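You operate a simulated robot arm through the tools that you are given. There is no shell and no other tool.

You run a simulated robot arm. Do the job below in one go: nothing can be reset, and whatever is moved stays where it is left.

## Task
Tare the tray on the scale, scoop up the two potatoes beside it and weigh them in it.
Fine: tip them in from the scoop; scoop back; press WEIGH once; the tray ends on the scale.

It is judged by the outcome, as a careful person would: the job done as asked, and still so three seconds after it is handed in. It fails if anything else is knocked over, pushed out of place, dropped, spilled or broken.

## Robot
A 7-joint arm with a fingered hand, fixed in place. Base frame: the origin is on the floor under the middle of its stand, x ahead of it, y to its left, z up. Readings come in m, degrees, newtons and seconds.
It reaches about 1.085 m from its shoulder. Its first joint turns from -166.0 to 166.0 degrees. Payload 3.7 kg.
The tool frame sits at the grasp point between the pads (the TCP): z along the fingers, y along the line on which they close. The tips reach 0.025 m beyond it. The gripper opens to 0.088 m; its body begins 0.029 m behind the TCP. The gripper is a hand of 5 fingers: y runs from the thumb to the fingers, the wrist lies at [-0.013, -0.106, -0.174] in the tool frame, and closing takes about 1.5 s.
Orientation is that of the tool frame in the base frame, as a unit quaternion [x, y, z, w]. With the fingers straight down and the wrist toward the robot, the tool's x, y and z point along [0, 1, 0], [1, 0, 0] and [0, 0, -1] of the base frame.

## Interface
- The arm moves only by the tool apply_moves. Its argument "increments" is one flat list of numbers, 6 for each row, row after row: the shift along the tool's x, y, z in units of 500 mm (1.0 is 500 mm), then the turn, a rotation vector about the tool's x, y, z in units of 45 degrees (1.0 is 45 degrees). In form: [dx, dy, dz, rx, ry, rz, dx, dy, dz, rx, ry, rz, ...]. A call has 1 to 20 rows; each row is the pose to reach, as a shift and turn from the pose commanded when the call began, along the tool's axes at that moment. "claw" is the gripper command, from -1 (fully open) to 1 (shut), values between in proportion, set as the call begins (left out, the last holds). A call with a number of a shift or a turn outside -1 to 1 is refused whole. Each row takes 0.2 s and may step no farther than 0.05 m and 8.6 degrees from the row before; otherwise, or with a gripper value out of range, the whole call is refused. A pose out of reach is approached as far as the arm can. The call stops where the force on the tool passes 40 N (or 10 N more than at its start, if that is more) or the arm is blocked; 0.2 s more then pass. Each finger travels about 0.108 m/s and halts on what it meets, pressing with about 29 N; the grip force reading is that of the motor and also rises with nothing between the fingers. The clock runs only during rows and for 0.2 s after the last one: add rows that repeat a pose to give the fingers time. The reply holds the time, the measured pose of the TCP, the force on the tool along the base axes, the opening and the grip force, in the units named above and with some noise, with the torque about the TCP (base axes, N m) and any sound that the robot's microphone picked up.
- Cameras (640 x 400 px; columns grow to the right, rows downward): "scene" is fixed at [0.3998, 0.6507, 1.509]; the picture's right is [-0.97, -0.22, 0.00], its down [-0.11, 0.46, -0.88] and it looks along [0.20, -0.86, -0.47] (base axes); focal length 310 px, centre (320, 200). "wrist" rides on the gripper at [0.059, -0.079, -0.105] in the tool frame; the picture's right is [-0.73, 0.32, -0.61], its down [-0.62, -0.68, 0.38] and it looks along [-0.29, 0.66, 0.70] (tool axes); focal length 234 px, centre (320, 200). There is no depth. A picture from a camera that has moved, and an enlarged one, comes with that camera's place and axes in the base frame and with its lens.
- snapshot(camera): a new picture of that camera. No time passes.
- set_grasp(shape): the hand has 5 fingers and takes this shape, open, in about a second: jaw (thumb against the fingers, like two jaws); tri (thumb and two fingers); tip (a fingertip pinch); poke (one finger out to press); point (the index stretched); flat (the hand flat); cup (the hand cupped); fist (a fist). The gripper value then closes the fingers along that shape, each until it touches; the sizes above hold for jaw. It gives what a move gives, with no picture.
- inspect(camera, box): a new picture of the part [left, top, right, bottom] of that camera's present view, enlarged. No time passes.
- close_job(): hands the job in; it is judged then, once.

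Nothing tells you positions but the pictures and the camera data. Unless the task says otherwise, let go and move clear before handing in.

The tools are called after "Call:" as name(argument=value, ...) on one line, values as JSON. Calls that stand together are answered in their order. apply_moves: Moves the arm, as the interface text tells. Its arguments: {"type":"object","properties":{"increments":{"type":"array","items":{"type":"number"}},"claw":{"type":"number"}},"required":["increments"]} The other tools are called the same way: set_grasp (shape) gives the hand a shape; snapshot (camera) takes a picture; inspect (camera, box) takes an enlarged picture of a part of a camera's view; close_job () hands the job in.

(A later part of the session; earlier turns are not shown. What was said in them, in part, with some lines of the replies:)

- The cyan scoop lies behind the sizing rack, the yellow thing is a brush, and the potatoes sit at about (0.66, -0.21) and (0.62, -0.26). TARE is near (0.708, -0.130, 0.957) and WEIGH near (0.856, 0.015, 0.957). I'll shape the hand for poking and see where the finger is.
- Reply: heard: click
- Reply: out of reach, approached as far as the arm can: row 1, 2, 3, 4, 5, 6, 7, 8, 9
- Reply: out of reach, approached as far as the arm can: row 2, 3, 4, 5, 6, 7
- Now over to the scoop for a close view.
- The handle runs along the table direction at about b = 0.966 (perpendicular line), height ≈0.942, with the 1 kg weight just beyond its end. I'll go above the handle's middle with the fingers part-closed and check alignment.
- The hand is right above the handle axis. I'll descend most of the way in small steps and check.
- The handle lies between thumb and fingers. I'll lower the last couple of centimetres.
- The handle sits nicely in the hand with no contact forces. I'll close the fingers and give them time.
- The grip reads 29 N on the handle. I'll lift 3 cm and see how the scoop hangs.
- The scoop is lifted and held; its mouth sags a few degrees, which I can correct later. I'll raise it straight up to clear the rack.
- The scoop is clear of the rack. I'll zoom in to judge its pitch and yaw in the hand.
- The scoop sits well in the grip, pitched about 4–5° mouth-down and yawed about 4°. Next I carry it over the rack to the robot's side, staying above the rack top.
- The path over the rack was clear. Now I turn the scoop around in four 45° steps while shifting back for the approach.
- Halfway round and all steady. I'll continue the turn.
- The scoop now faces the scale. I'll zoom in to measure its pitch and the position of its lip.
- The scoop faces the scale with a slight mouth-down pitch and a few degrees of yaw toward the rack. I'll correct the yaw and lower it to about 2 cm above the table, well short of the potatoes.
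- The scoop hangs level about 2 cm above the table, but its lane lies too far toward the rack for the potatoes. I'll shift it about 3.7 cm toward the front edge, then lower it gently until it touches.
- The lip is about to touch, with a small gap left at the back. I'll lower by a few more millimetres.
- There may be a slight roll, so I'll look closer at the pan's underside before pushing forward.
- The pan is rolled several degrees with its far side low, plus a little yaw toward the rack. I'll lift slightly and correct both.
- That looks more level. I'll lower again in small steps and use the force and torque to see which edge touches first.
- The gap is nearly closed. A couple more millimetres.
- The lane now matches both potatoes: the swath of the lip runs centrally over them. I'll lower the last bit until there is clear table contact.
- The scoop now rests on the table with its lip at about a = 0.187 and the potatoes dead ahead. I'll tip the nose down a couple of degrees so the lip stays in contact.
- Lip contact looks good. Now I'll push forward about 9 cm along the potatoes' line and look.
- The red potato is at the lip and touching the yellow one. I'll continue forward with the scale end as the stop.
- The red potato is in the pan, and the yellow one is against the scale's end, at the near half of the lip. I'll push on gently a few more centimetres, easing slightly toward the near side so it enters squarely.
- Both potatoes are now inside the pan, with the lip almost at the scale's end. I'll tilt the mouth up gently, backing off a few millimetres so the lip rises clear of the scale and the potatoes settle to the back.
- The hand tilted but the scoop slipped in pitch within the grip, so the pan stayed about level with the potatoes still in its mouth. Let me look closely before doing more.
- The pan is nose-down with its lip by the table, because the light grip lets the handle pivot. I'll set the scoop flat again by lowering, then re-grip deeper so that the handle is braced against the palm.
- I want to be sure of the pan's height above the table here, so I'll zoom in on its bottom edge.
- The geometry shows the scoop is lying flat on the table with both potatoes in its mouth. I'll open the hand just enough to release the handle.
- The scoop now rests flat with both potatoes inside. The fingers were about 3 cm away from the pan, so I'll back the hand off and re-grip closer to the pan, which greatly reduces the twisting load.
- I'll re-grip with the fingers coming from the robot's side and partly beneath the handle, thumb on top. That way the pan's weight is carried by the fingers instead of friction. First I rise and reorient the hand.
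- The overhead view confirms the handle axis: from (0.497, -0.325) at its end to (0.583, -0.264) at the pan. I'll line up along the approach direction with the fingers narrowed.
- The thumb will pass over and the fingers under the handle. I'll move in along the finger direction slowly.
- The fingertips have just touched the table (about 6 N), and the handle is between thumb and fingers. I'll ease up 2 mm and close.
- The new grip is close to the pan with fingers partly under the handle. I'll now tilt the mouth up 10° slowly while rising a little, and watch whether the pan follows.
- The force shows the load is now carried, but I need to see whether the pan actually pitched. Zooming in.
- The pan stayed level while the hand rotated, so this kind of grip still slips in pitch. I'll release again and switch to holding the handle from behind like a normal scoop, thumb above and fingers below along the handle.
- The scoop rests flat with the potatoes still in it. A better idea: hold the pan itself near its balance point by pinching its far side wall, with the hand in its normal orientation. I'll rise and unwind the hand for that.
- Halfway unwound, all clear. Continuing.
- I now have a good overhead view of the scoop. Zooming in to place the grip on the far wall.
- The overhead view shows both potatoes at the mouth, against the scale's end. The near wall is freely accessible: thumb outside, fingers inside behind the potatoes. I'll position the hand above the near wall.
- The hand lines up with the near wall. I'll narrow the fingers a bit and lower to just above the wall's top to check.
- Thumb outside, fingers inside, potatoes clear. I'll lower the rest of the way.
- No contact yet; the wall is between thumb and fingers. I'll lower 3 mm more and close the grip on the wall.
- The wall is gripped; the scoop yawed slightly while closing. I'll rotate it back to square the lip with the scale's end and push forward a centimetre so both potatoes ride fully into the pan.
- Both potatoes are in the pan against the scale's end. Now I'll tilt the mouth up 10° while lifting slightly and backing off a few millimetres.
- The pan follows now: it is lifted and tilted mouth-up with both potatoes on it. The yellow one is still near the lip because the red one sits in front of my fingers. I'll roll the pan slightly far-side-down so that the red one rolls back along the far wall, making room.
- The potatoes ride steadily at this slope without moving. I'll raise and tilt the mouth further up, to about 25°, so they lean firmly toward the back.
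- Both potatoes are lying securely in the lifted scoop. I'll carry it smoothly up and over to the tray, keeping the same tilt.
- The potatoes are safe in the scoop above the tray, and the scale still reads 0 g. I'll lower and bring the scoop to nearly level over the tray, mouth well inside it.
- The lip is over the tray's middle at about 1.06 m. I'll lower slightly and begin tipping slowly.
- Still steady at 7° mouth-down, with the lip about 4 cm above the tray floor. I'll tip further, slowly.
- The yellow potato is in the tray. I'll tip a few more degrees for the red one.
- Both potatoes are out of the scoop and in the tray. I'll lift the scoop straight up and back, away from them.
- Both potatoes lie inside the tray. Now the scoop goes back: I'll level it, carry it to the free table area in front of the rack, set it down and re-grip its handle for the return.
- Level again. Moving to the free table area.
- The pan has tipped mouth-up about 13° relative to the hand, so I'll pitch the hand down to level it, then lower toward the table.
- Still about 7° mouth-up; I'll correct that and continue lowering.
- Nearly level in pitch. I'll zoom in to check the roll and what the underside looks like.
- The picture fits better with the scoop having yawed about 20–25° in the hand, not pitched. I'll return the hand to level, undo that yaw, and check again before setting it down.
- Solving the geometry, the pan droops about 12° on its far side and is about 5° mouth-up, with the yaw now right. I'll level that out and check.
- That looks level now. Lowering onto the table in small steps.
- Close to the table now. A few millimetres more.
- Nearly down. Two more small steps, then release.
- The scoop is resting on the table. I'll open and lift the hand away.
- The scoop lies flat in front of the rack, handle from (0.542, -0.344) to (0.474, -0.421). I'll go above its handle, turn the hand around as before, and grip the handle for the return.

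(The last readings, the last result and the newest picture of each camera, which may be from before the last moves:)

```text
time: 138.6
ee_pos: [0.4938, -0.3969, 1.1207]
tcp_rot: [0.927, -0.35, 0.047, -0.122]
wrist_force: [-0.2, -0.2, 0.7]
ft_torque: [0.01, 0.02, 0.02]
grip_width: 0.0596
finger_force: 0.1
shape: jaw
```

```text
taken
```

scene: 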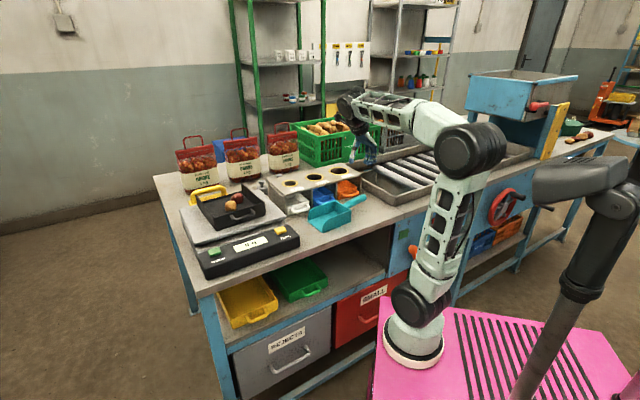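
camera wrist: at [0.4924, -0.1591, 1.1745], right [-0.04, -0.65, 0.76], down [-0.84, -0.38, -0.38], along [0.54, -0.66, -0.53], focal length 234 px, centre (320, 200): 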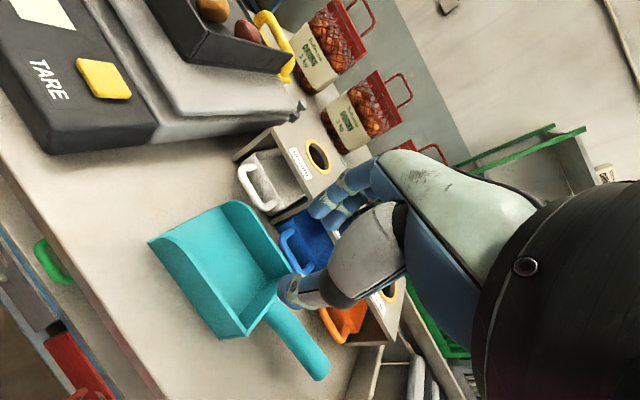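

Everything is in place and the arm is halfway round. Continuing the turn.

Call:
apply_moves(increments=[0, 0, 0, 0, 0.0431, 0.161, 0, 0, 0, 0, 0.0863, 0.322, 0, 0, 0, 0, 0.1294, 0.483, 0, 0, 0, 0, 0.1725, 0.644, 0, 0, 0, 0, 0.2157, 0.805, 0, 0, 0, 0, 0.2588, 0.9659])

Call:
apply_moves(increments=[0, 0, 0, 0, 0.0431, 0.161, 0, 0, 0, 0, 0.0863, 0.322, 0, 0, 0, 0, 0.1294, 0.483, 0, 0, 0, 0, 0.1725, 0.644, 0, 0, 0, 0, 0.2157, 0.805, 0, 0, 0, 0, 0.2588, 0.9659, 0, 0, 0, 0, 0.2588, 0.9659])

Call:
snapshot(camera="wrist")

Call:
inspect(camera="scene", box=[290, 150, 410, 240])

```text
time: 140.0
ee_pos: [0.494, -0.3977, 1.1218]
tcp_rot: [0.722, -0.679, 0.091, -0.096]
wrist_force: [0.0, 0.5, -0.6]
ft_torque: [-0.04, 0.0, 0.01]
grip_width: 0.0596
finger_force: 0.1
shape: jaw
```

```text
time: 141.6
ee_pos: [0.4938, -0.3974, 1.1212]
tcp_rot: [-0.406, 0.904, -0.121, 0.054]
wrist_force: [0.0, -0.5, 0.2]
ft_torque: [0.01, -0.02, 0.0]
grip_width: 0.0595
finger_force: 0.1
shape: jaw
```

```text
taken
camera wrist: at [0.4916, -0.4738, 1.243], right [0.13, 0.85, 0.5], down [0.98, -0.03, -0.19], along [-0.15, 0.52, -0.84], focal length 234 px, centre (320, 200)
```

wrist: 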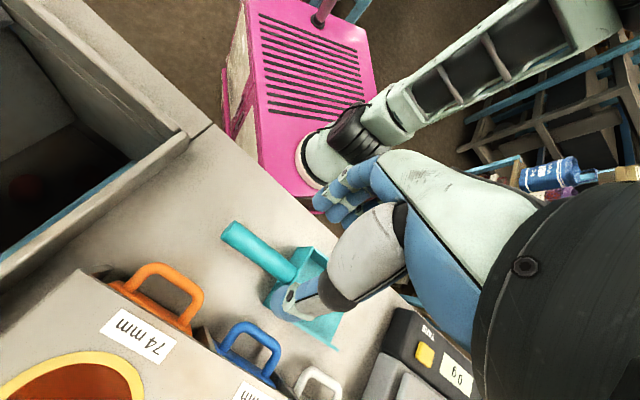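

```text
4.44 times, centred on (350, 195) of scene
camera zoom: at [0.3998, 0.6507, 1.509], right [-0.97, -0.22, 0.0], down [-0.11, 0.46, -0.88], along [0.2, -0.86, -0.47], focal length 1377 px, centre (187, 222)
```

zoom: 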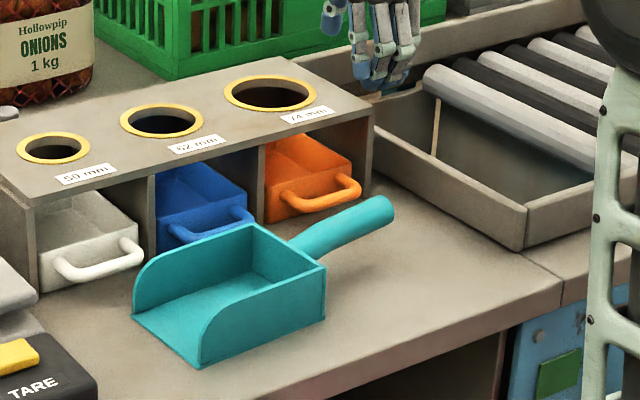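

Aligned right above the handle. I'll lower to just above it, then around it.

Call:
apply_moves(increments=[0, 0.0198, 0.0728, 0, 0, 0, 0, 0.0397, 0.1456, 0, 0, 0, 0, 0.0595, 0.2183, 0, 0, 0, 0, 0.0793, 0.2911, 0, 0, 0, 0, 0.0793, 0.2911, 0, 0, 0])

Call:
snapshot(camera="wrist")

Call:
inspect(camera="scene", box=[310, 165, 400, 235])

```text
time: 142.8
ee_pos: [0.496, -0.397, 0.9696]
tcp_rot: [-0.408, 0.904, -0.12, 0.054]
wrist_force: [0.3, 0.2, 0.0]
ft_torque: [0.0, -0.02, -0.01]
grip_width: 0.0597
finger_force: 0.1
shape: jaw
```

```text
taken
camera wrist: at [0.4926, -0.4737, 1.0918], right [0.13, 0.86, 0.5], down [0.98, -0.03, -0.19], along [-0.15, 0.52, -0.84], focal length 234 px, centre (320, 200)
```

wrist: 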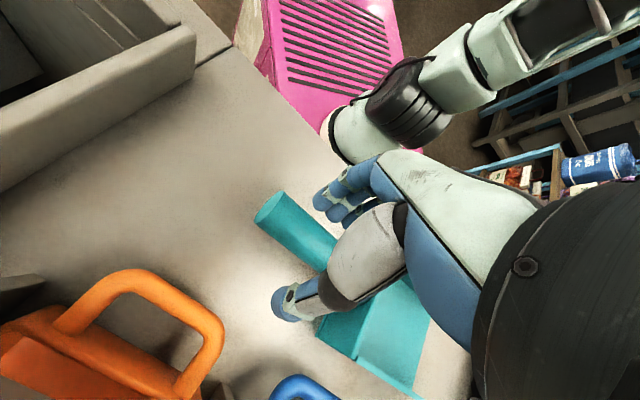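

```text
5.71 times, centred on (355, 200) of scene
camera zoom: at [0.3998, 0.6507, 1.509], right [-0.97, -0.22, 0.0], down [-0.11, 0.46, -0.88], along [0.2, -0.86, -0.47], focal length 1771 px, centre (120, 200)
```

zoom: 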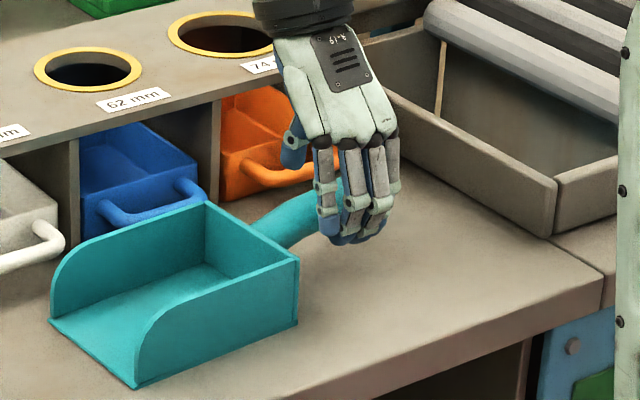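

The picture matches the original grasp view. Lowering the last bit and closing.

Call:
apply_moves(increments=[0, 0.0043, 0.0158, 0, 0, 0, 0, 0.0086, 0.0316, 0, 0, 0, 0, 0.0129, 0.0474, 0, 0, 0, 0, 0.0129, 0.0474, 0, 0, 0])

Call:
apply_moves(increments=[0, 0, 0, 0, 0, 0, 0, 0, 0, 0, 0, 0, 0, 0, 0, 0, 0, 0, 0, 0, 0, 0, 0, 0, 0, 0, 0, 0, 0, 0, 0, 0, 0, 0, 0, 0, 0, 0, 0, 0, 0, 0], claw=1)

Call:
snapshot(camera="wrist")

Call:
inspect(camera="scene", box=[310, 165, 400, 235])

```text
time: 143.8
ee_pos: [0.4943, -0.3976, 0.9453]
tcp_rot: [-0.408, 0.903, -0.119, 0.056]
wrist_force: [-0.4, 0.1, 0.5]
ft_torque: [-0.01, -0.03, -0.01]
grip_width: 0.0593
finger_force: 0.0
shape: jaw
```

```text
time: 145.4
ee_pos: [0.4947, -0.3978, 0.9457]
tcp_rot: [-0.408, 0.904, -0.119, 0.055]
wrist_force: [0.4, 0.4, -0.9]
ft_torque: [-0.01, 0.04, 0.02]
grip_width: 0.0137
finger_force: 29.4
shape: jaw
```

```text
taken
camera wrist: at [0.4924, -0.4741, 1.0676], right [0.13, 0.86, 0.5], down [0.98, -0.03, -0.19], along [-0.15, 0.52, -0.84], focal length 234 px, centre (320, 200)
```

wrist: 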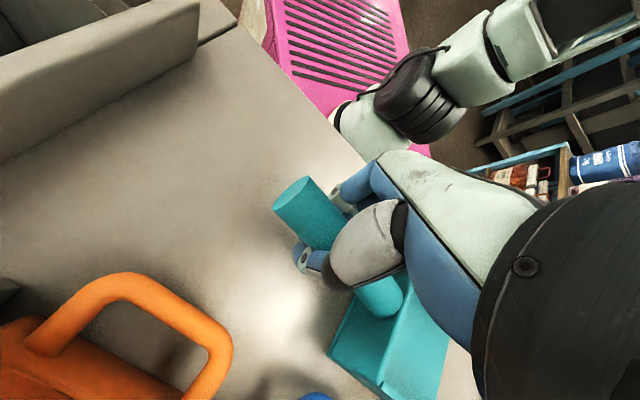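

```text
5.71 times, centred on (355, 200) of scene
camera zoom: at [0.3998, 0.6507, 1.509], right [-0.97, -0.22, 0.0], down [-0.11, 0.46, -0.88], along [0.2, -0.86, -0.47], focal length 1771 px, centre (120, 200)
```

zoom: 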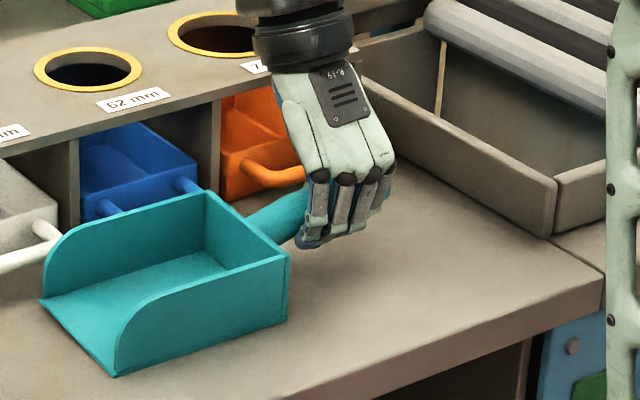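

Same grip reading as the first time. Lifting straight up, gently at first.

Call:
apply_moves(increments=[0, -0.0053, -0.0193, 0, 0, 0, 0, -0.0105, -0.0386, 0, 0, 0, 0, -0.0158, -0.0578, 0, 0, 0, 0, -0.0158, -0.0578, 0, 0, 0])

Call:
inspect(camera="scene", box=[290, 150, 410, 240])

```text
time: 146.4
ee_pos: [0.4935, -0.3973, 0.9772]
tcp_rot: [-0.407, 0.904, -0.12, 0.054]
wrist_force: [-0.3, 0.0, -1.6]
ft_torque: [-0.02, 0.05, 0.0]
grip_width: 0.0137
finger_force: 28.8
shape: jaw
```

```text
4.44 times, centred on (350, 195) of scene
camera zoom: at [0.3998, 0.6507, 1.509], right [-0.97, -0.22, 0.0], down [-0.11, 0.46, -0.88], along [0.2, -0.86, -0.47], focal length 1377 px, centre (187, 222)
```

zoom: 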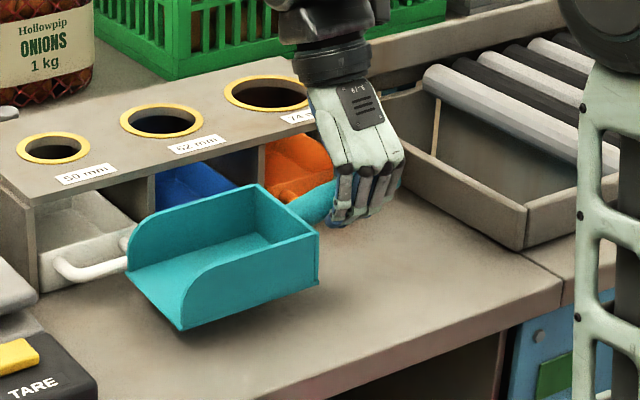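

The scoop is up. Raising it to carrying height and turning it back around.

Call:
apply_moves(increments=[0, -0.0181, -0.0665, 0, 0, 0, 0, -0.0363, -0.1331, 0, 0, 0, 0, -0.0544, -0.1996, 0, 0, 0, 0, -0.0725, -0.2661, 0, 0, 0, 0, -0.0725, -0.2661, 0, -0.0431, -0.161, 0, -0.0725, -0.2661, 0, -0.0863, -0.322, 0, -0.0725, -0.2661, 0, -0.1294, -0.483, 0, -0.0725, -0.2661, 0, -0.1725, -0.644, 0, -0.0725, -0.2661, 0, -0.2157, -0.805, 0, -0.0725, -0.2661, 0, -0.2588, -0.9659])

Call:
apply_moves(increments=[0, 0, 0, 0, -0.0431, -0.161, 0, 0, 0, 0, -0.0863, -0.322, 0, 0, 0, 0, -0.1294, -0.483, 0, 0, 0, 0, -0.1725, -0.644, 0, 0, 0, 0, -0.2157, -0.805, 0, 0, 0, 0, -0.2588, -0.9659])

Call:
snapshot(camera="scene")

```text
time: 148.6
ee_pos: [0.4941, -0.3984, 1.114]
tcp_rot: [0.724, -0.678, 0.09, -0.095]
wrist_force: [0.1, -0.1, -1.6]
ft_torque: [-0.06, 0.0, 0.0]
grip_width: 0.0134
finger_force: 29.1
shape: jaw
```

```text
time: 150.0
ee_pos: [0.4929, -0.3978, 1.1134]
tcp_rot: [0.928, -0.349, 0.047, -0.122]
wrist_force: [-0.4, -0.1, -0.4]
ft_torque: [-0.05, -0.08, -0.04]
grip_width: 0.0137
finger_force: 28.9
shape: jaw
```

```text
taken
```

scene: 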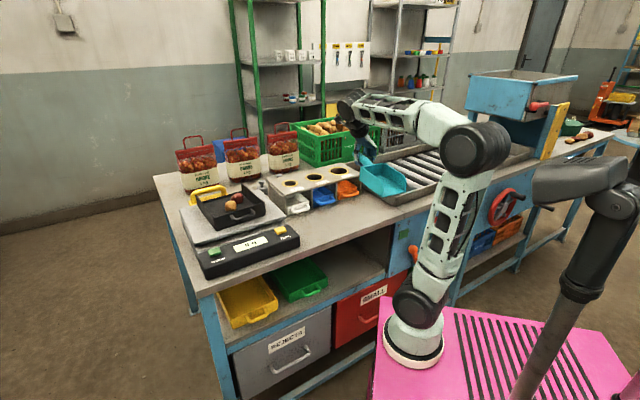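

Continuing the turn so the scoop faces its original direction.

Call:
apply_moves(increments=[0, 0, 0, 0, -0.0431, -0.161, 0, 0, 0, 0, -0.0863, -0.322, 0, 0, 0, 0, -0.1294, -0.483, 0, 0, 0, 0, -0.1725, -0.644, 0, 0, 0, 0, -0.2157, -0.805, 0, 0, 0, 0, -0.2588, -0.9659])

Call:
apply_moves(increments=[0, 0, 0, 0, -0.0399, -0.1488, 0, 0, 0, 0, -0.0798, -0.2976, 0, 0, 0, 0, -0.1196, -0.4465, 0, 0, 0, 0, -0.1595, -0.5953, 0, 0, 0, 0, -0.1994, -0.7441, 0, 0, 0, 0, -0.2393, -0.8929, 0, 0, 0, 0, -0.2393, -0.8929])

Call:
snapshot(camera="wrist")

Call:
inspect(camera="scene", box=[280, 110, 430, 220])

```text
time: 151.4
ee_pos: [0.4939, -0.3979, 1.1135]
tcp_rot: [0.991, 0.033, -0.002, -0.13]
wrist_force: [-0.4, 0.2, -1.4]
ft_torque: [-0.01, -0.1, 0.0]
grip_width: 0.0137
finger_force: 28.7
shape: jaw
```

```text
time: 153.0
ee_pos: [0.494, -0.3973, 1.1149]
tcp_rot: [0.915, 0.383, -0.049, -0.12]
wrist_force: [-0.3, 0.0, -0.9]
ft_torque: [0.11, -0.04, -0.01]
grip_width: 0.0137
finger_force: 29.1
shape: jaw
```

```text
taken
camera wrist: at [0.5003, -0.3217, 1.2356], right [-0.18, -0.85, 0.5], down [-0.98, 0.09, -0.2], along [0.12, -0.53, -0.84], focal length 234 px, centre (320, 200)
```

wrist: 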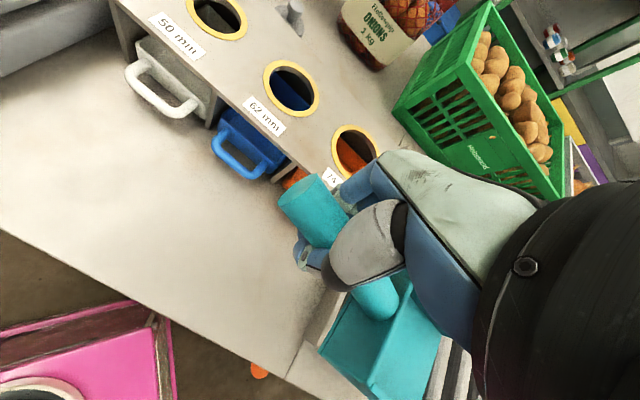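

```text
3.64 times, centred on (355, 165) of scene
camera zoom: at [0.3998, 0.6507, 1.509], right [-0.97, -0.22, 0.0], down [-0.11, 0.46, -0.88], along [0.2, -0.86, -0.47], focal length 1127 px, centre (193, 327)
```

zoom: 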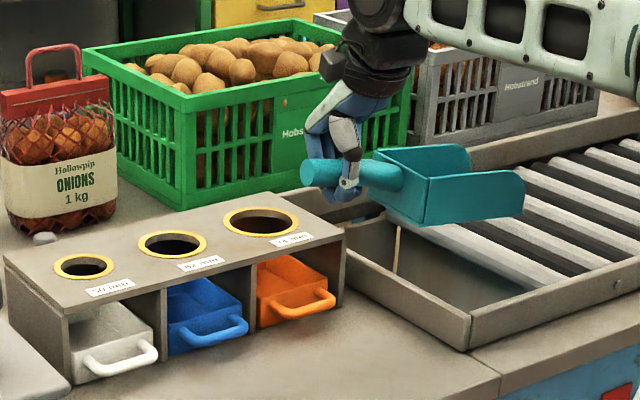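

The scoop is held just like at first pick-up. I'll carry it over the rack to above its original spot, correcting the small yaw on the way.

Call:
apply_moves(increments=[0.0084, 0.0324, -0.0087, 0, -0.0019, -0.007, 0.0284, 0.1101, -0.0295, 0, -0.0064, -0.0237, 0.0485, 0.1878, -0.0503, 0, -0.0108, -0.0405, 0.0685, 0.2655, -0.0712, 0, -0.0153, -0.0572, 0.0886, 0.3432, -0.092, 0, -0.0198, -0.0739, 0.1087, 0.4209, -0.1128, 0, -0.0243, -0.0907, 0.1287, 0.4987, -0.1337, 0, -0.0288, -0.1074, 0.1488, 0.5764, -0.1545, 0, -0.0333, -0.1242, 0.1622, 0.6282, -0.1684, 0, -0.0363, -0.1353, 0.1672, 0.6476, -0.1736, 0, -0.0374, -0.1395, 0.1672, 0.6476, -0.1736, 0, -0.0374, -0.1395])

Call:
snapshot(camera="wrist")

Call:
inspect(camera="scene", box=[260, 100, 370, 190])

```text
time: 155.4
ee_pos: [0.7916, -0.5731, 1.115]
tcp_rot: [0.892, 0.433, -0.056, -0.117]
wrist_force: [-0.1, -0.8, -1.2]
ft_torque: [0.07, -0.05, 0.0]
grip_width: 0.0135
finger_force: 28.9
shape: jaw
```

```text
taken
camera wrist: at [0.7883, -0.4981, 1.2374], right [-0.08, -0.86, 0.5], down [-0.98, -0.02, -0.2], along [0.18, -0.51, -0.84], focal length 234 px, centre (320, 200)
```

wrist: 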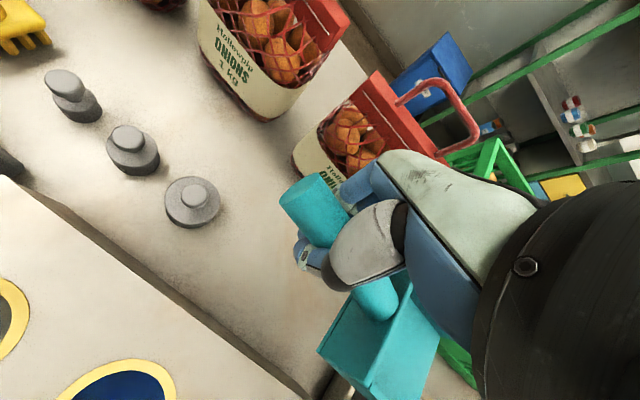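

```text
4.44 times, centred on (315, 145) of scene
camera zoom: at [0.3998, 0.6507, 1.509], right [-0.97, -0.22, 0.0], down [-0.11, 0.46, -0.88], along [0.2, -0.86, -0.47], focal length 1377 px, centre (342, 444)
```

zoom: 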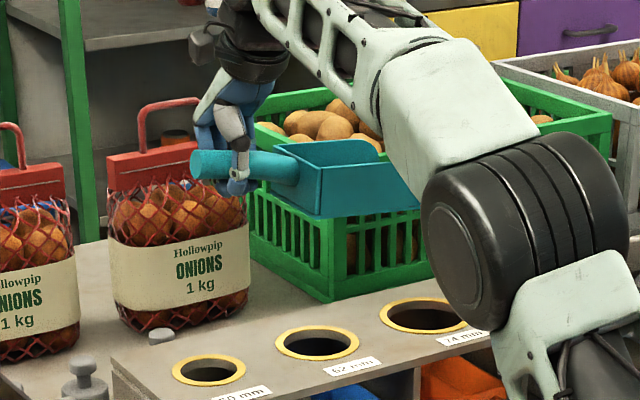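

Above its spot. I'll level the pitch and lower most of the way, then compare with the original picture.

Call:
apply_moves(increments=[0, 0.0145, 0.0541, 0, -0.0268, 0.0072, 0, 0.029, 0.1082, 0, -0.0535, 0.0144, 0, 0.0435, 0.1623, 0, -0.0803, 0.0216, 0, 0.058, 0.2164, 0, -0.107, 0.0288, 0, 0.0725, 0.2705, 0, -0.107, 0.0288, 0, 0.0725, 0.2705, 0, -0.107, 0.0288])

Call:
snapshot(camera="wrist")

Call:
inspect(camera="scene", box=[270, 150, 330, 190])

```text
time: 156.8
ee_pos: [0.7925, -0.5754, 0.9748]
tcp_rot: [0.894, 0.427, -0.094, -0.098]
wrist_force: [-0.2, 0.3, -0.7]
ft_torque: [0.05, -0.08, 0.02]
grip_width: 0.0134
finger_force: 29.0
shape: jaw
```

```text
taken
camera wrist: at [0.7962, -0.4895, 1.0901], right [-0.05, -0.82, 0.56], down [-0.99, -0.03, -0.14], along [0.13, -0.57, -0.81], focal length 234 px, centre (320, 200)
```

wrist: 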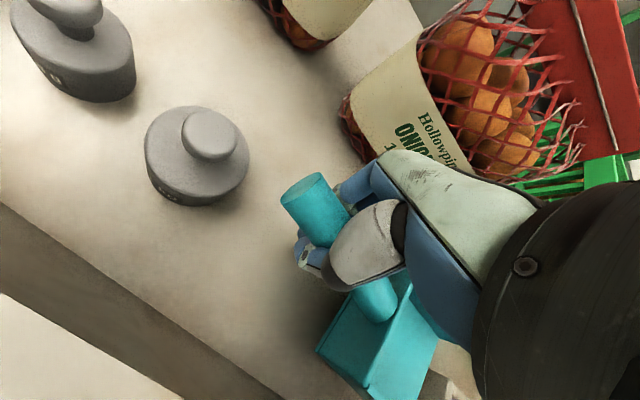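

```text
10.00 times, centred on (300, 170) of scene
camera zoom: at [0.3998, 0.6507, 1.509], right [-0.97, -0.22, 0.0], down [-0.11, 0.46, -0.88], along [0.2, -0.86, -0.47], focal length 3099 px, centre (520, 500)
```

zoom: 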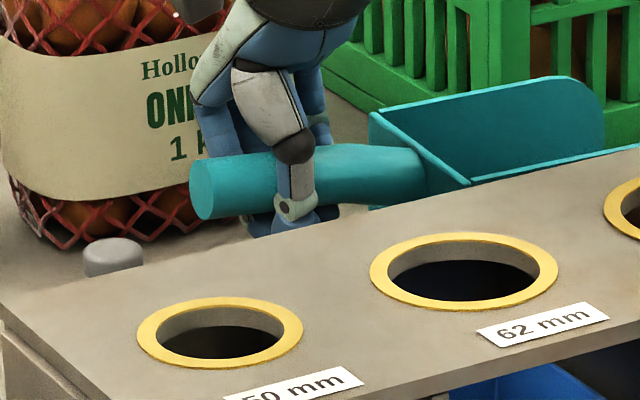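

Compared with the original view, the scoop needs to go about 5 mm back and roll a few degrees. I'll apply that and lower close to the table.

Call:
apply_moves(increments=[-0.0019, 0.0037, 0.0158, 0.03, 0, 0, -0.0039, 0.0075, 0.0316, 0.06, 0, 0, -0.0058, 0.0112, 0.0474, 0.09, 0, 0, -0.0058, 0.0112, 0.0474, 0.09, 0, 0])

Call:
inspect(camera="scene", box=[270, 150, 330, 190])

Call:
snapshot(camera="wrist")

```text
time: 157.8
ee_pos: [0.7867, -0.5781, 0.9514]
tcp_rot: [0.89, 0.423, -0.11, -0.13]
wrist_force: [0.1, 0.2, -0.9]
ft_torque: [0.01, -0.06, 0.02]
grip_width: 0.0134
finger_force: 28.8
shape: jaw
```

```text
10.00 times, centred on (300, 170) of scene
camera zoom: at [0.3998, 0.6507, 1.509], right [-0.97, -0.22, 0.0], down [-0.11, 0.46, -0.88], along [0.2, -0.86, -0.47], focal length 3099 px, centre (520, 500)
```

zoom: 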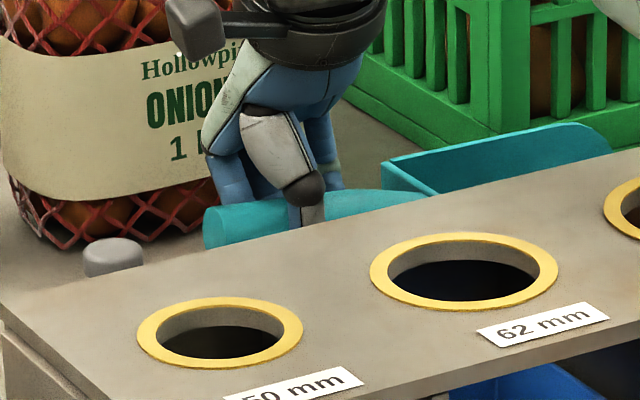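

```text
taken
camera wrist: at [0.7991, -0.4989, 1.0697], right [-0.03, -0.85, 0.53], down [-1.0, -0.02, -0.09], along [0.09, -0.53, -0.84], focal length 234 px, centre (320, 200)
```

wrist: 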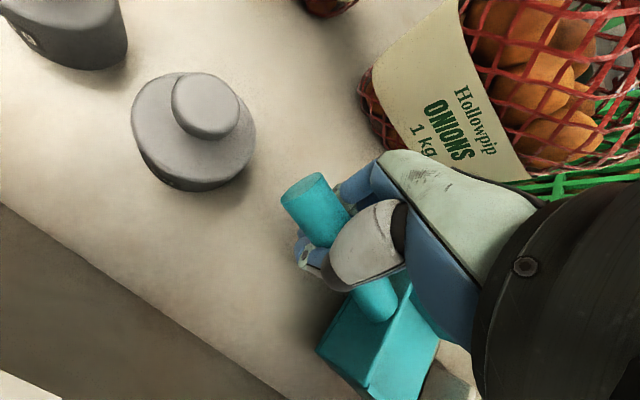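

Now every landmark of the scoop is about 15 px above its original pixel place, i.e. 8 mm too high with the right orientation. I'll lower that last bit.

Call:
apply_moves(increments=[0.0004, 0.0019, 0.0057, 0, 0, 0, 0.0009, 0.0038, 0.0114, 0, 0, 0, 0.0009, 0.0038, 0.0114, 0, 0, 0])

Call:
apply_moves(increments=[0.0002, 0.001, 0.0029, 0, 0, 0, 0.0004, 0.0019, 0.0057, 0, 0, 0, 0.0004, 0.0019, 0.0057, 0, 0, 0])

Call:
inspect(camera="scene", box=[270, 150, 330, 190])

```text
time: 158.6
ee_pos: [0.7875, -0.5779, 0.9447]
tcp_rot: [0.89, 0.424, -0.11, -0.13]
wrist_force: [-0.8, -1.0, -0.8]
ft_torque: [0.06, -0.05, 0.01]
grip_width: 0.0136
finger_force: 29.7
shape: jaw
```

```text
time: 159.4
ee_pos: [0.7877, -0.5766, 0.9417]
tcp_rot: [0.89, 0.424, -0.11, -0.129]
wrist_force: [-0.5, -1.1, -0.4]
ft_torque: [0.09, -0.07, 0.0]
grip_width: 0.0135
finger_force: 28.9
shape: jaw
```

```text
10.00 times, centred on (300, 170) of scene
camera zoom: at [0.3998, 0.6507, 1.509], right [-0.97, -0.22, 0.0], down [-0.11, 0.46, -0.88], along [0.2, -0.86, -0.47], focal length 3099 px, centre (520, 500)
```

zoom: 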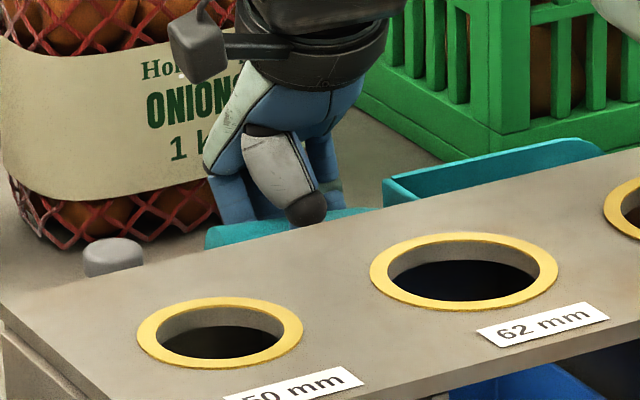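

The scoop matches its original place to within a few millimetres. I'll open the fingers to release it.

Call:
apply_moves(increments=[0, 0, 0, 0, 0, 0, 0, 0, 0, 0, 0, 0, 0, 0, 0, 0, 0, 0, 0, 0, 0, 0, 0, 0, 0, 0, 0, 0, 0, 0], claw=-0.36)

Call:
inspect(camera="scene", box=[270, 150, 330, 190])

Call:
snapshot(camera="wrist")

```text
time: 160.6
ee_pos: [0.7872, -0.5776, 0.9412]
tcp_rot: [0.89, 0.423, -0.11, -0.129]
wrist_force: [-0.8, -1.5, 0.5]
ft_torque: [0.01, 0.01, 0.01]
grip_width: 0.0595
finger_force: 0.0
shape: jaw
```

```text
10.00 times, centred on (300, 170) of scene
camera zoom: at [0.3998, 0.6507, 1.509], right [-0.97, -0.22, 0.0], down [-0.11, 0.46, -0.88], along [0.2, -0.86, -0.47], focal length 3099 px, centre (520, 500)
```

zoom: 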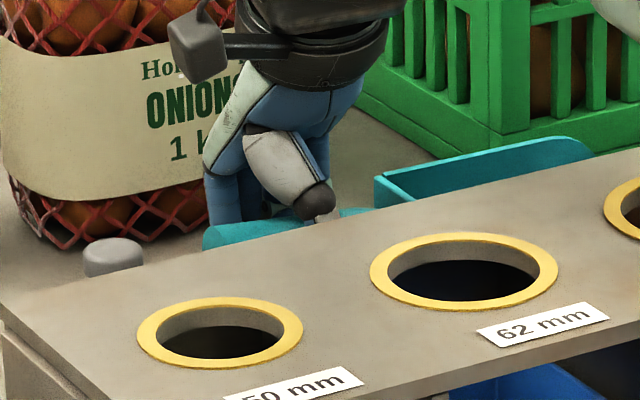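

```text
taken
camera wrist: at [0.7984, -0.4979, 1.0607], right [-0.03, -0.85, 0.53], down [-1.0, -0.02, -0.09], along [0.09, -0.53, -0.84], focal length 234 px, centre (320, 200)
```

wrist: 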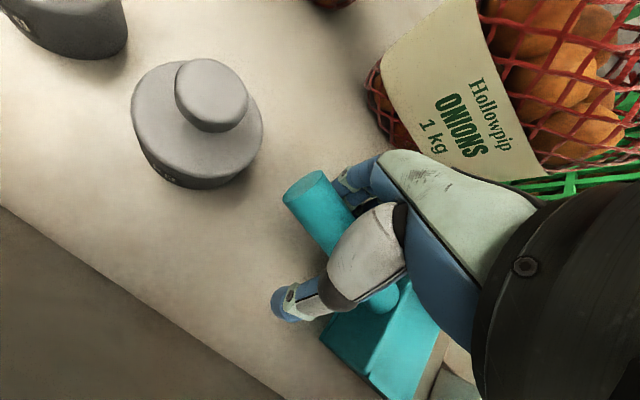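

The released scoop sits practically exactly where it was originally. I'll withdraw the hand up and back.

Call:
apply_moves(increments=[0, 0, -0.03, 0, 0, 0, 0, 0, -0.06, 0, 0, 0, 0, 0, -0.09, 0, 0, 0, -0.0069, -0.0258, -0.1654, 0, 0, 0, -0.013, -0.0484, -0.2313, 0, 0, 0, -0.013, -0.0484, -0.2313, 0, 0, 0])

Call:
inspect(camera="scene", box=[255, 110, 355, 190])

Call:
snapshot(camera="wrist")

```text
time: 162.0
ee_pos: [0.7997, -0.5854, 1.0596]
tcp_rot: [0.89, 0.424, -0.11, -0.13]
wrist_force: [-0.3, 0.5, 0.5]
ft_torque: [0.01, 0.0, 0.01]
grip_width: 0.0596
finger_force: 0.1
shape: jaw
```

```text
5.00 times, centred on (305, 150) of scene
camera zoom: at [0.3998, 0.6507, 1.509], right [-0.97, -0.22, 0.0], down [-0.11, 0.46, -0.88], along [0.2, -0.86, -0.47], focal length 1550 px, centre (395, 450)
```

zoom: 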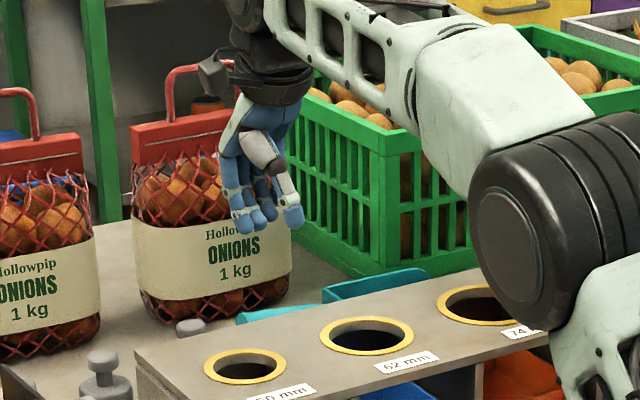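

```text
taken
camera wrist: at [0.8112, -0.5054, 1.1783], right [-0.03, -0.85, 0.53], down [-1.0, -0.02, -0.09], along [0.09, -0.53, -0.84], focal length 234 px, centre (320, 200)
```

wrist: 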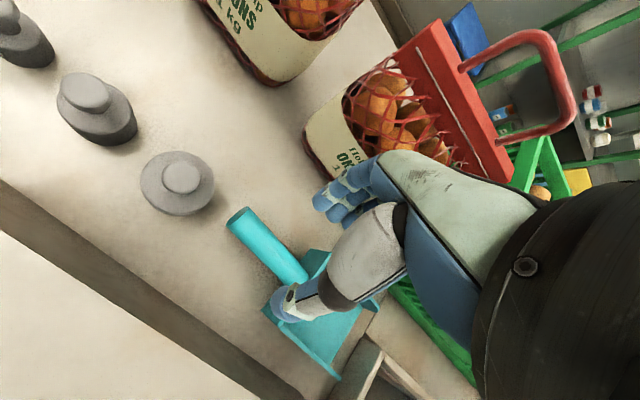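

The scoop is back in place and nothing else moved. Now to the WEIGH button: I'll pull back over the rack, returning the hand to its starting orientation.

Call:
apply_moves(increments=[0.0109, -0.0741, -0.0085, -0.0491, -0.0041, -0.0956, 0.0217, -0.1482, -0.017, -0.0981, -0.0082, -0.1911, 0.0326, -0.2223, -0.0255, -0.1472, -0.0123, -0.2867, 0.0435, -0.2964, -0.034, -0.1962, -0.0164, -0.3823, 0.0543, -0.3704, -0.0424, -0.2453, -0.0205, -0.4778, 0.0652, -0.4445, -0.0509, -0.2943, -0.0246, -0.5734, 0.0761, -0.5186, -0.0594, -0.3434, -0.0287, -0.669, 0.0869, -0.5927, -0.0679, -0.3924, -0.0328, -0.7645, 0.0978, -0.6668, -0.0764, -0.4415, -0.0369, -0.8601, 0.0978, -0.6668, -0.0764, -0.4415, -0.0369, -0.8601])

Call:
set_grasp(shape="poke")

Call:
snapshot(camera="scene")

Call:
snapshot(camera="wrist")

```text
time: 164.2
ee_pos: [0.6004, -0.3458, 1.197]
tcp_rot: [0.706, 0.708, 0.0, 0.0]
wrist_force: [0.7, 0.2, 0.1]
ft_torque: [0.0, 0.02, -0.05]
grip_width: 0.0596
finger_force: 0.0
shape: jaw
```

```text
time: 165.1
ee_pos: [0.601, -0.3455, 1.1972]
tcp_rot: [0.707, 0.707, 0.0, 0.001]
wrist_force: [0.3, 0.2, 0.0]
ft_torque: [0.02, 0.0, -0.01]
grip_width: 0.0002
finger_force: 0.0
shape: poke
```

```text
taken
```

scene: 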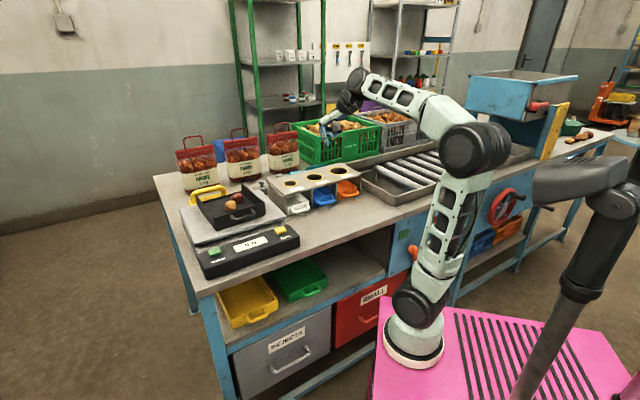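

```text
taken
camera wrist: at [0.5218, -0.2873, 1.3024], right [0.32, -0.73, 0.61], down [-0.68, -0.62, -0.38], along [0.66, -0.29, -0.7], focal length 234 px, centre (320, 200)
```

wrist: 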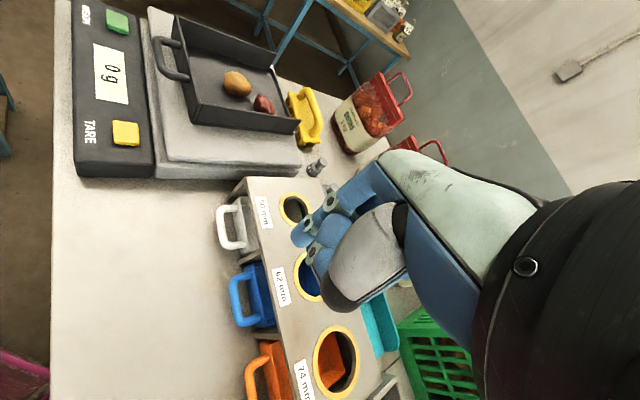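

Everything looks undisturbed and the display reads 0 g with the potatoes in the tray. I'll compare the scene with the start picture.

Call:
inspect(camera="scene", box=[160, 120, 400, 290])

Call:
inspect(camera="scene", box=[270, 140, 370, 210])

```text
2.35 times, centred on (280, 205) of scene
camera zoom: at [0.3998, 0.6507, 1.509], right [-0.97, -0.22, 0.0], down [-0.11, 0.46, -0.88], along [0.2, -0.86, -0.47], focal length 729 px, centre (414, 188)
```

zoom: 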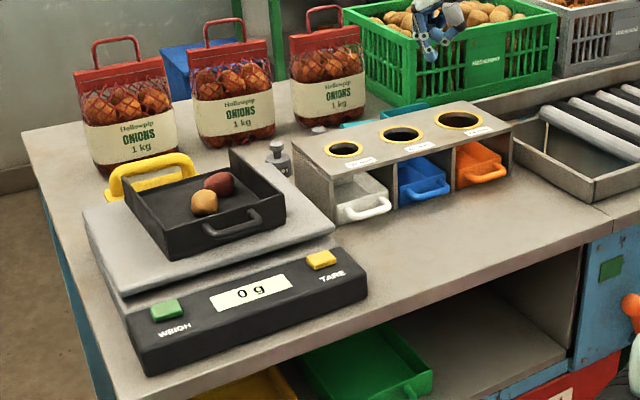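

```text
5.71 times, centred on (320, 175) of scene
camera zoom: at [0.3998, 0.6507, 1.509], right [-0.97, -0.22, 0.0], down [-0.11, 0.46, -0.88], along [0.2, -0.86, -0.47], focal length 1771 px, centre (320, 343)
```

zoom: 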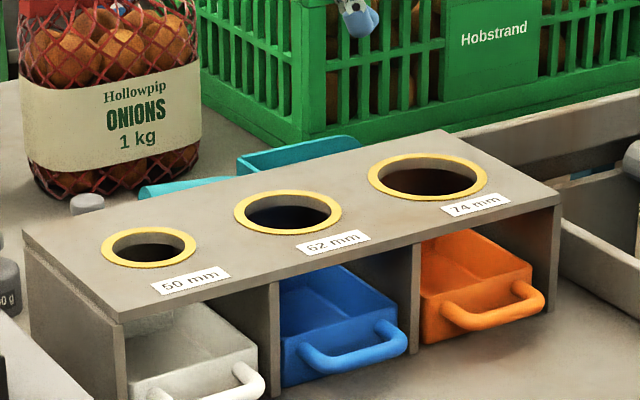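

The scale, rack, drawers and scoop all sit exactly as at the start. Moving above the WEIGH button now.

Call:
apply_moves(increments=[0.0697, 0.0511, 0, 0, 0, 0, 0.1394, 0.1022, 0, 0, 0, 0, 0.2091, 0.1533, 0, 0, 0, 0, 0.2788, 0.2044, 0, 0, 0, 0, 0.3485, 0.2555, 0, 0, 0, 0, 0.4182, 0.3066, 0, 0, 0, 0, 0.4879, 0.3577, 0, 0, 0, 0, 0.5576, 0.4088, 0, 0, 0, 0, 0.6273, 0.4599, 0, 0, 0, 0, 0.697, 0.511, 0, 0, 0, 0, 0.697, 0.511, 0.08, 0, 0, 0, 0.697, 0.511, 0.16, 0, 0, 0, 0.697, 0.511, 0.24, 0, 0, 0, 0.697, 0.511, 0.3, 0, 0, 0, 0.697, 0.511, 0.3, 0, 0, 0])

Call:
snapshot(camera="wrist")

Call:
inspect(camera="scene", box=[170, 180, 310, 290])

```text
time: 168.3
ee_pos: [0.8551, -0.0008, 1.0464]
tcp_rot: [0.707, 0.707, -0.001, 0.001]
wrist_force: [0.1, -0.4, 0.3]
ft_torque: [0.04, 0.01, 0.01]
grip_width: 0.0
finger_force: 0.0
shape: poke
```

```text
taken
camera wrist: at [0.7755, 0.0582, 1.1519], right [0.32, -0.73, 0.61], down [-0.68, -0.62, -0.38], along [0.66, -0.29, -0.7], focal length 234 px, centre (320, 200)
```

wrist: 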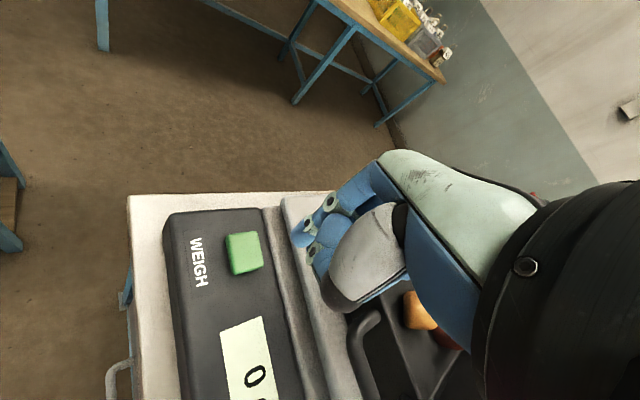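

```text
3.64 times, centred on (240, 235) of scene
camera zoom: at [0.3998, 0.6507, 1.509], right [-0.97, -0.22, 0.0], down [-0.11, 0.46, -0.88], along [0.2, -0.86, -0.47], focal length 1127 px, centre (611, 73)
```

zoom: 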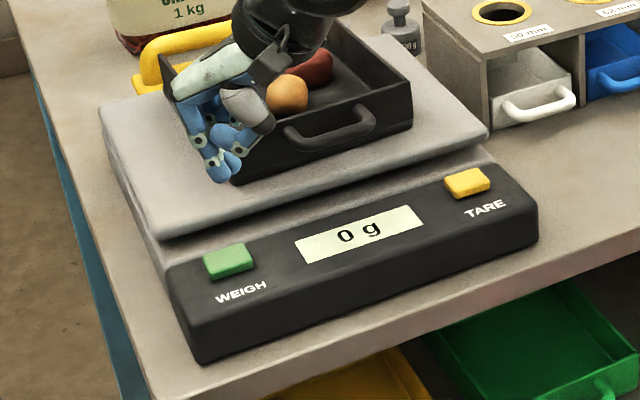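

I place the WEIGH button at (0.857, 0.019). In this hand orientation the curled fingers could graze the scale platform, so I'll turn the hand 45° to keep them over the console, and re-aim.

Call:
apply_moves(increments=[0.0036, -0.0023, -0.03, 0, 0, 0.1667, 0.0071, -0.0046, -0.06, 0, 0, 0.3333, 0.0107, -0.0069, -0.06, 0, 0, 0.5, 0.0143, -0.0092, -0.06, 0, 0, 0.6667, 0.0178, -0.0115, -0.06, 0, 0, 0.8333, 0.0214, -0.0138, -0.06, 0, 0, 1.0, 0.0214, -0.0138, -0.06, 0, 0, 1.0])

Call:
snapshot(camera="wrist")

Call:
inspect(camera="scene", box=[170, 180, 310, 290])

```text
time: 169.9
ee_pos: [0.8497, 0.01, 1.0793]
tcp_rot: [0.924, 0.381, 0.0, 0.001]
wrist_force: [-0.4, -0.3, -0.3]
ft_torque: [-0.01, 0.02, 0.01]
grip_width: 0.0
finger_force: 0.0
shape: poke
```

```text
taken
camera wrist: at [0.835, 0.1081, 1.1831], right [-0.29, -0.74, 0.61], down [-0.92, 0.04, -0.38], along [0.26, -0.67, -0.7], focal length 234 px, centre (320, 200)
```

wrist: 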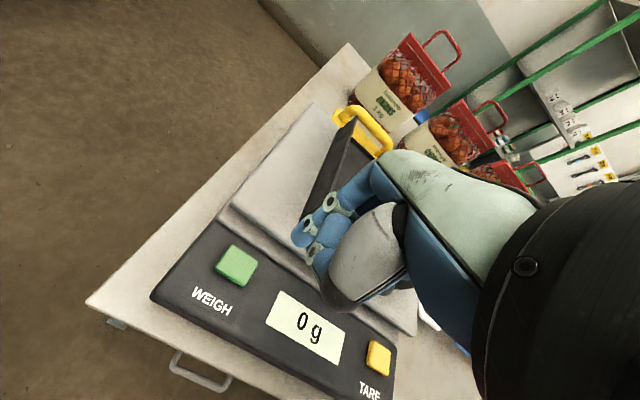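

```text
3.64 times, centred on (240, 235) of scene
camera zoom: at [0.3998, 0.6507, 1.509], right [-0.97, -0.22, 0.0], down [-0.11, 0.46, -0.88], along [0.2, -0.86, -0.47], focal length 1127 px, centre (611, 73)
```

zoom: 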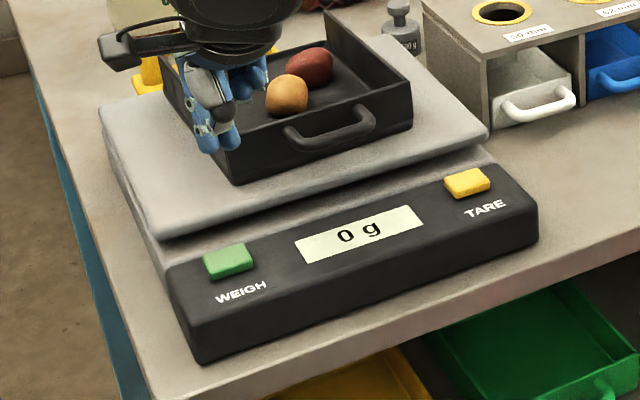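

The fingertip is right above WEIGH. Descending to about 1 cm above it.

Call:
apply_moves(increments=[0, 0, 0.06, 0, 0, 0, 0, 0, 0.12, 0, 0, 0, 0, 0, 0.165, 0, 0, 0, 0, 0, 0.182, 0, 0, 0, 0, 0, 0.182, 0, 0, 0])

Call:
snapshot(camera="wrist")

Call:
inspect(camera="scene", box=[180, 190, 280, 270])

```text
time: 171.1
ee_pos: [0.8494, 0.0109, 0.9871]
tcp_rot: [0.924, 0.383, 0.001, 0.001]
wrist_force: [0.7, -0.3, 0.2]
ft_torque: [0.01, 0.01, -0.02]
grip_width: 0.0002
finger_force: 0.0
shape: poke
```

```text
taken
camera wrist: at [0.8347, 0.1078, 1.0914], right [-0.29, -0.74, 0.61], down [-0.92, 0.04, -0.38], along [0.26, -0.67, -0.7], focal length 234 px, centre (320, 200)
```

wrist: 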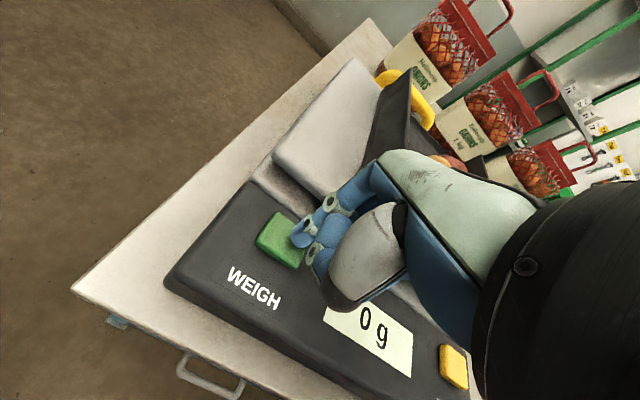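

```text
5.00 times, centred on (230, 230) of scene
camera zoom: at [0.3998, 0.6507, 1.509], right [-0.97, -0.22, 0.0], down [-0.11, 0.46, -0.88], along [0.2, -0.86, -0.47], focal length 1550 px, centre (770, 50)
```

zoom: 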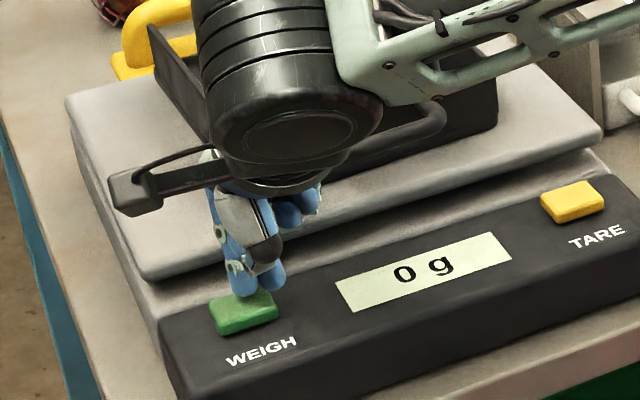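

The fingertip is centred on the green button. Pressing once, in the same way as TARE.

Call:
apply_moves(increments=[0, 0, 0.006, 0, 0, 0, 0, 0, 0.012, 0, 0, 0, 0, 0, 0.018, 0, 0, 0, 0, 0, 0.0225, 0, 0, 0])

```text
time: 172.1
ee_pos: [0.8498, 0.01, 0.977]
tcp_rot: [0.924, 0.383, 0.001, 0.001]
wrist_force: [0.4, -1.3, 6.6]
ft_torque: [-0.05, -0.01, 0.02]
grip_width: 0.0001
finger_force: 0.0
shape: poke
heard: click
```

A click was heard, so WEIGH has been pressed once. I'll lift straight up and check the reading.

Call:
apply_moves(increments=[0, 0, -0.03, 0, 0, 0, 0, 0, -0.08, 0, 0, 0, 0, 0, -0.16, 0, 0, 0, 0, 0, -0.24, 0, 0, 0, 0, 0, -0.32, 0, 0, 0, 0, 0, -0.32, 0, 0, 0])

Call:
snapshot(camera="wrist")

Call:
inspect(camera="scene", box=[170, 160, 310, 280])

```text
time: 173.5
ee_pos: [0.8508, 0.0117, 1.1358]
tcp_rot: [0.924, 0.383, 0.0, 0.0]
wrist_force: [0.4, 0.1, -0.2]
ft_torque: [-0.03, -0.02, -0.02]
grip_width: 0.0
finger_force: 0.2
shape: poke
```

```text
taken
camera wrist: at [0.8361, 0.1081, 1.241], right [-0.28, -0.74, 0.61], down [-0.92, 0.04, -0.38], along [0.26, -0.67, -0.7], focal length 234 px, centre (320, 200)
```

wrist: 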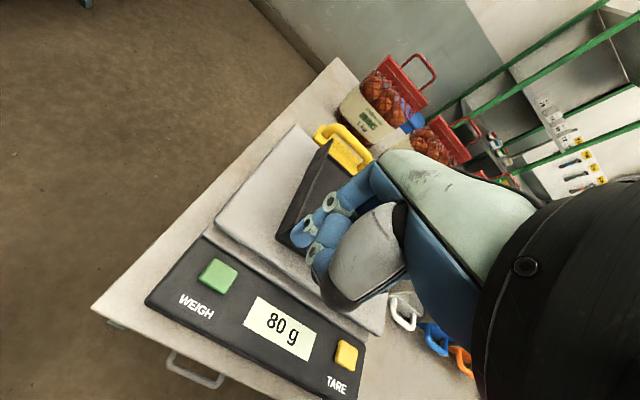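

```text
3.33 times, centred on (240, 220) of scene
camera zoom: at [0.3998, 0.6507, 1.509], right [-0.97, -0.22, 0.0], down [-0.11, 0.46, -0.88], along [0.2, -0.86, -0.47], focal length 1033 px, centre (587, 133)
```

zoom: 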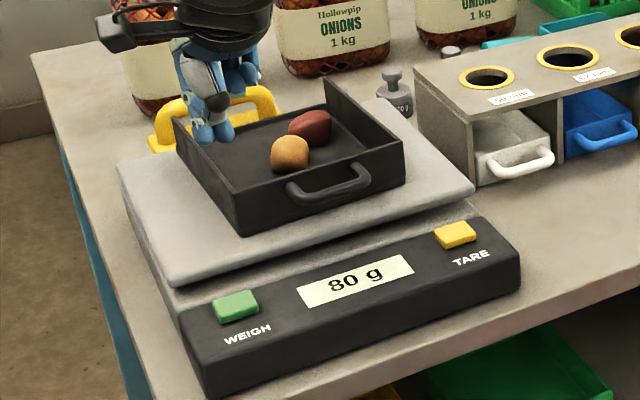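

The scale shows 80 g with both potatoes in the tray. I'll move the arm clear and take a last look.

Call:
apply_moves(increments=[0, 0, -0.07, 0, 0, 0, 0, 0, -0.14, 0, 0, 0, 0, 0, -0.2, 0, 0, 0, -0.084, 0, -0.215, 0, 0, 0, -0.168, 0, -0.23, 0, 0, 0, -0.252, 0, -0.245, 0, 0, 0, -0.336, 0, -0.26, 0, 0, 0, -0.42, 0, -0.275, 0, 0, 0, -0.504, 0, -0.29, 0, 0, 0, -0.588, 0, -0.305, 0, 0, 0, -0.676, 0, -0.32, 0, 0, 0, -0.676, 0, -0.32, 0, 0, 0])

Call:
snapshot(camera="scene")

Call:
inspect(camera="scene", box=[160, 120, 400, 290])

Call:
snapshot(camera="wrist")

```text
time: 176.1
ee_pos: [0.6101, -0.2298, 1.2961]
tcp_rot: [0.924, 0.382, 0.0, 0.0]
wrist_force: [-0.3, 0.3, 0.1]
ft_torque: [0.01, -0.03, 0.0]
grip_width: 0.0
finger_force: 0.1
shape: poke
```

```text
taken
```

scene: 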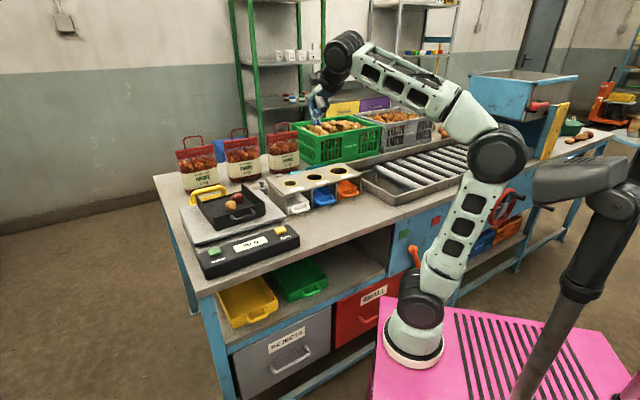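

```text
2.35 times, centred on (280, 205) of scene
camera zoom: at [0.3998, 0.6507, 1.509], right [-0.97, -0.22, 0.0], down [-0.11, 0.46, -0.88], along [0.2, -0.86, -0.47], focal length 729 px, centre (414, 188)
```

zoom: 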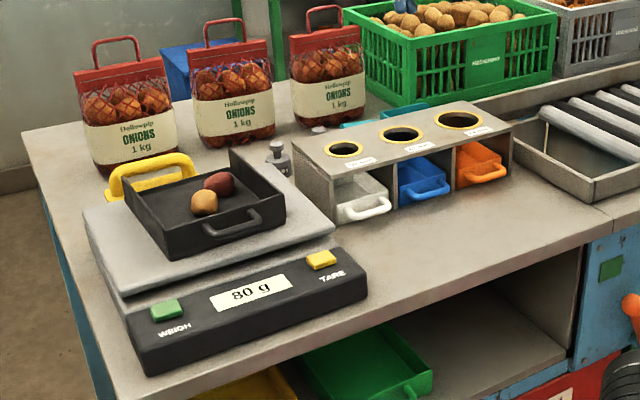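

```text
taken
camera wrist: at [0.5966, -0.1322, 1.4004], right [-0.28, -0.74, 0.61], down [-0.92, 0.04, -0.38], along [0.26, -0.67, -0.7], focal length 234 px, centre (320, 200)
```

wrist: 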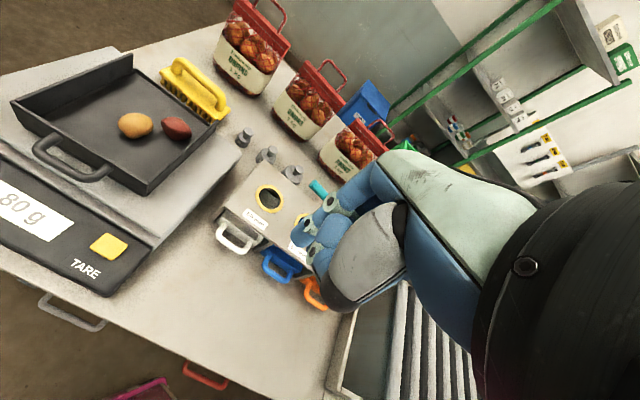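

Both potatoes are in the tray on the scale, which reads 80 g. The scoop is back behind the rack, everything else is where it was, and the arm is clear, so I'm handing the job in.

Call:
close_job()

```text
The job is handed in.
```

The job is done and handed in: the tray was tared, and the two potatoes weigh 80 g in it.

- **Tare:** I pressed TARE with the empty tray on the scale, and the display went to 0 g.
- **Scooping:** I scooped both potatoes up with the cyan scoop, using the end of the scale as a stop. The scale had not moved when I compared it with the first picture. The handle grip kept slipping under the load, so I lifted the scoop by its side wall instead.
- **Tipping:** I tipped the potatoes from the scoop into the tray. Both lie inside it.
- **Scoop:** It is back behind the rack, within a few millimetres of where it was in the first picture.
- **Weigh:** I pressed WEIGH once and heard a single click. The tray is still on the scale.

In the last pictures, the drawers, rack, weights, bags and brush look as they did at the start. The arm is clear of the table.
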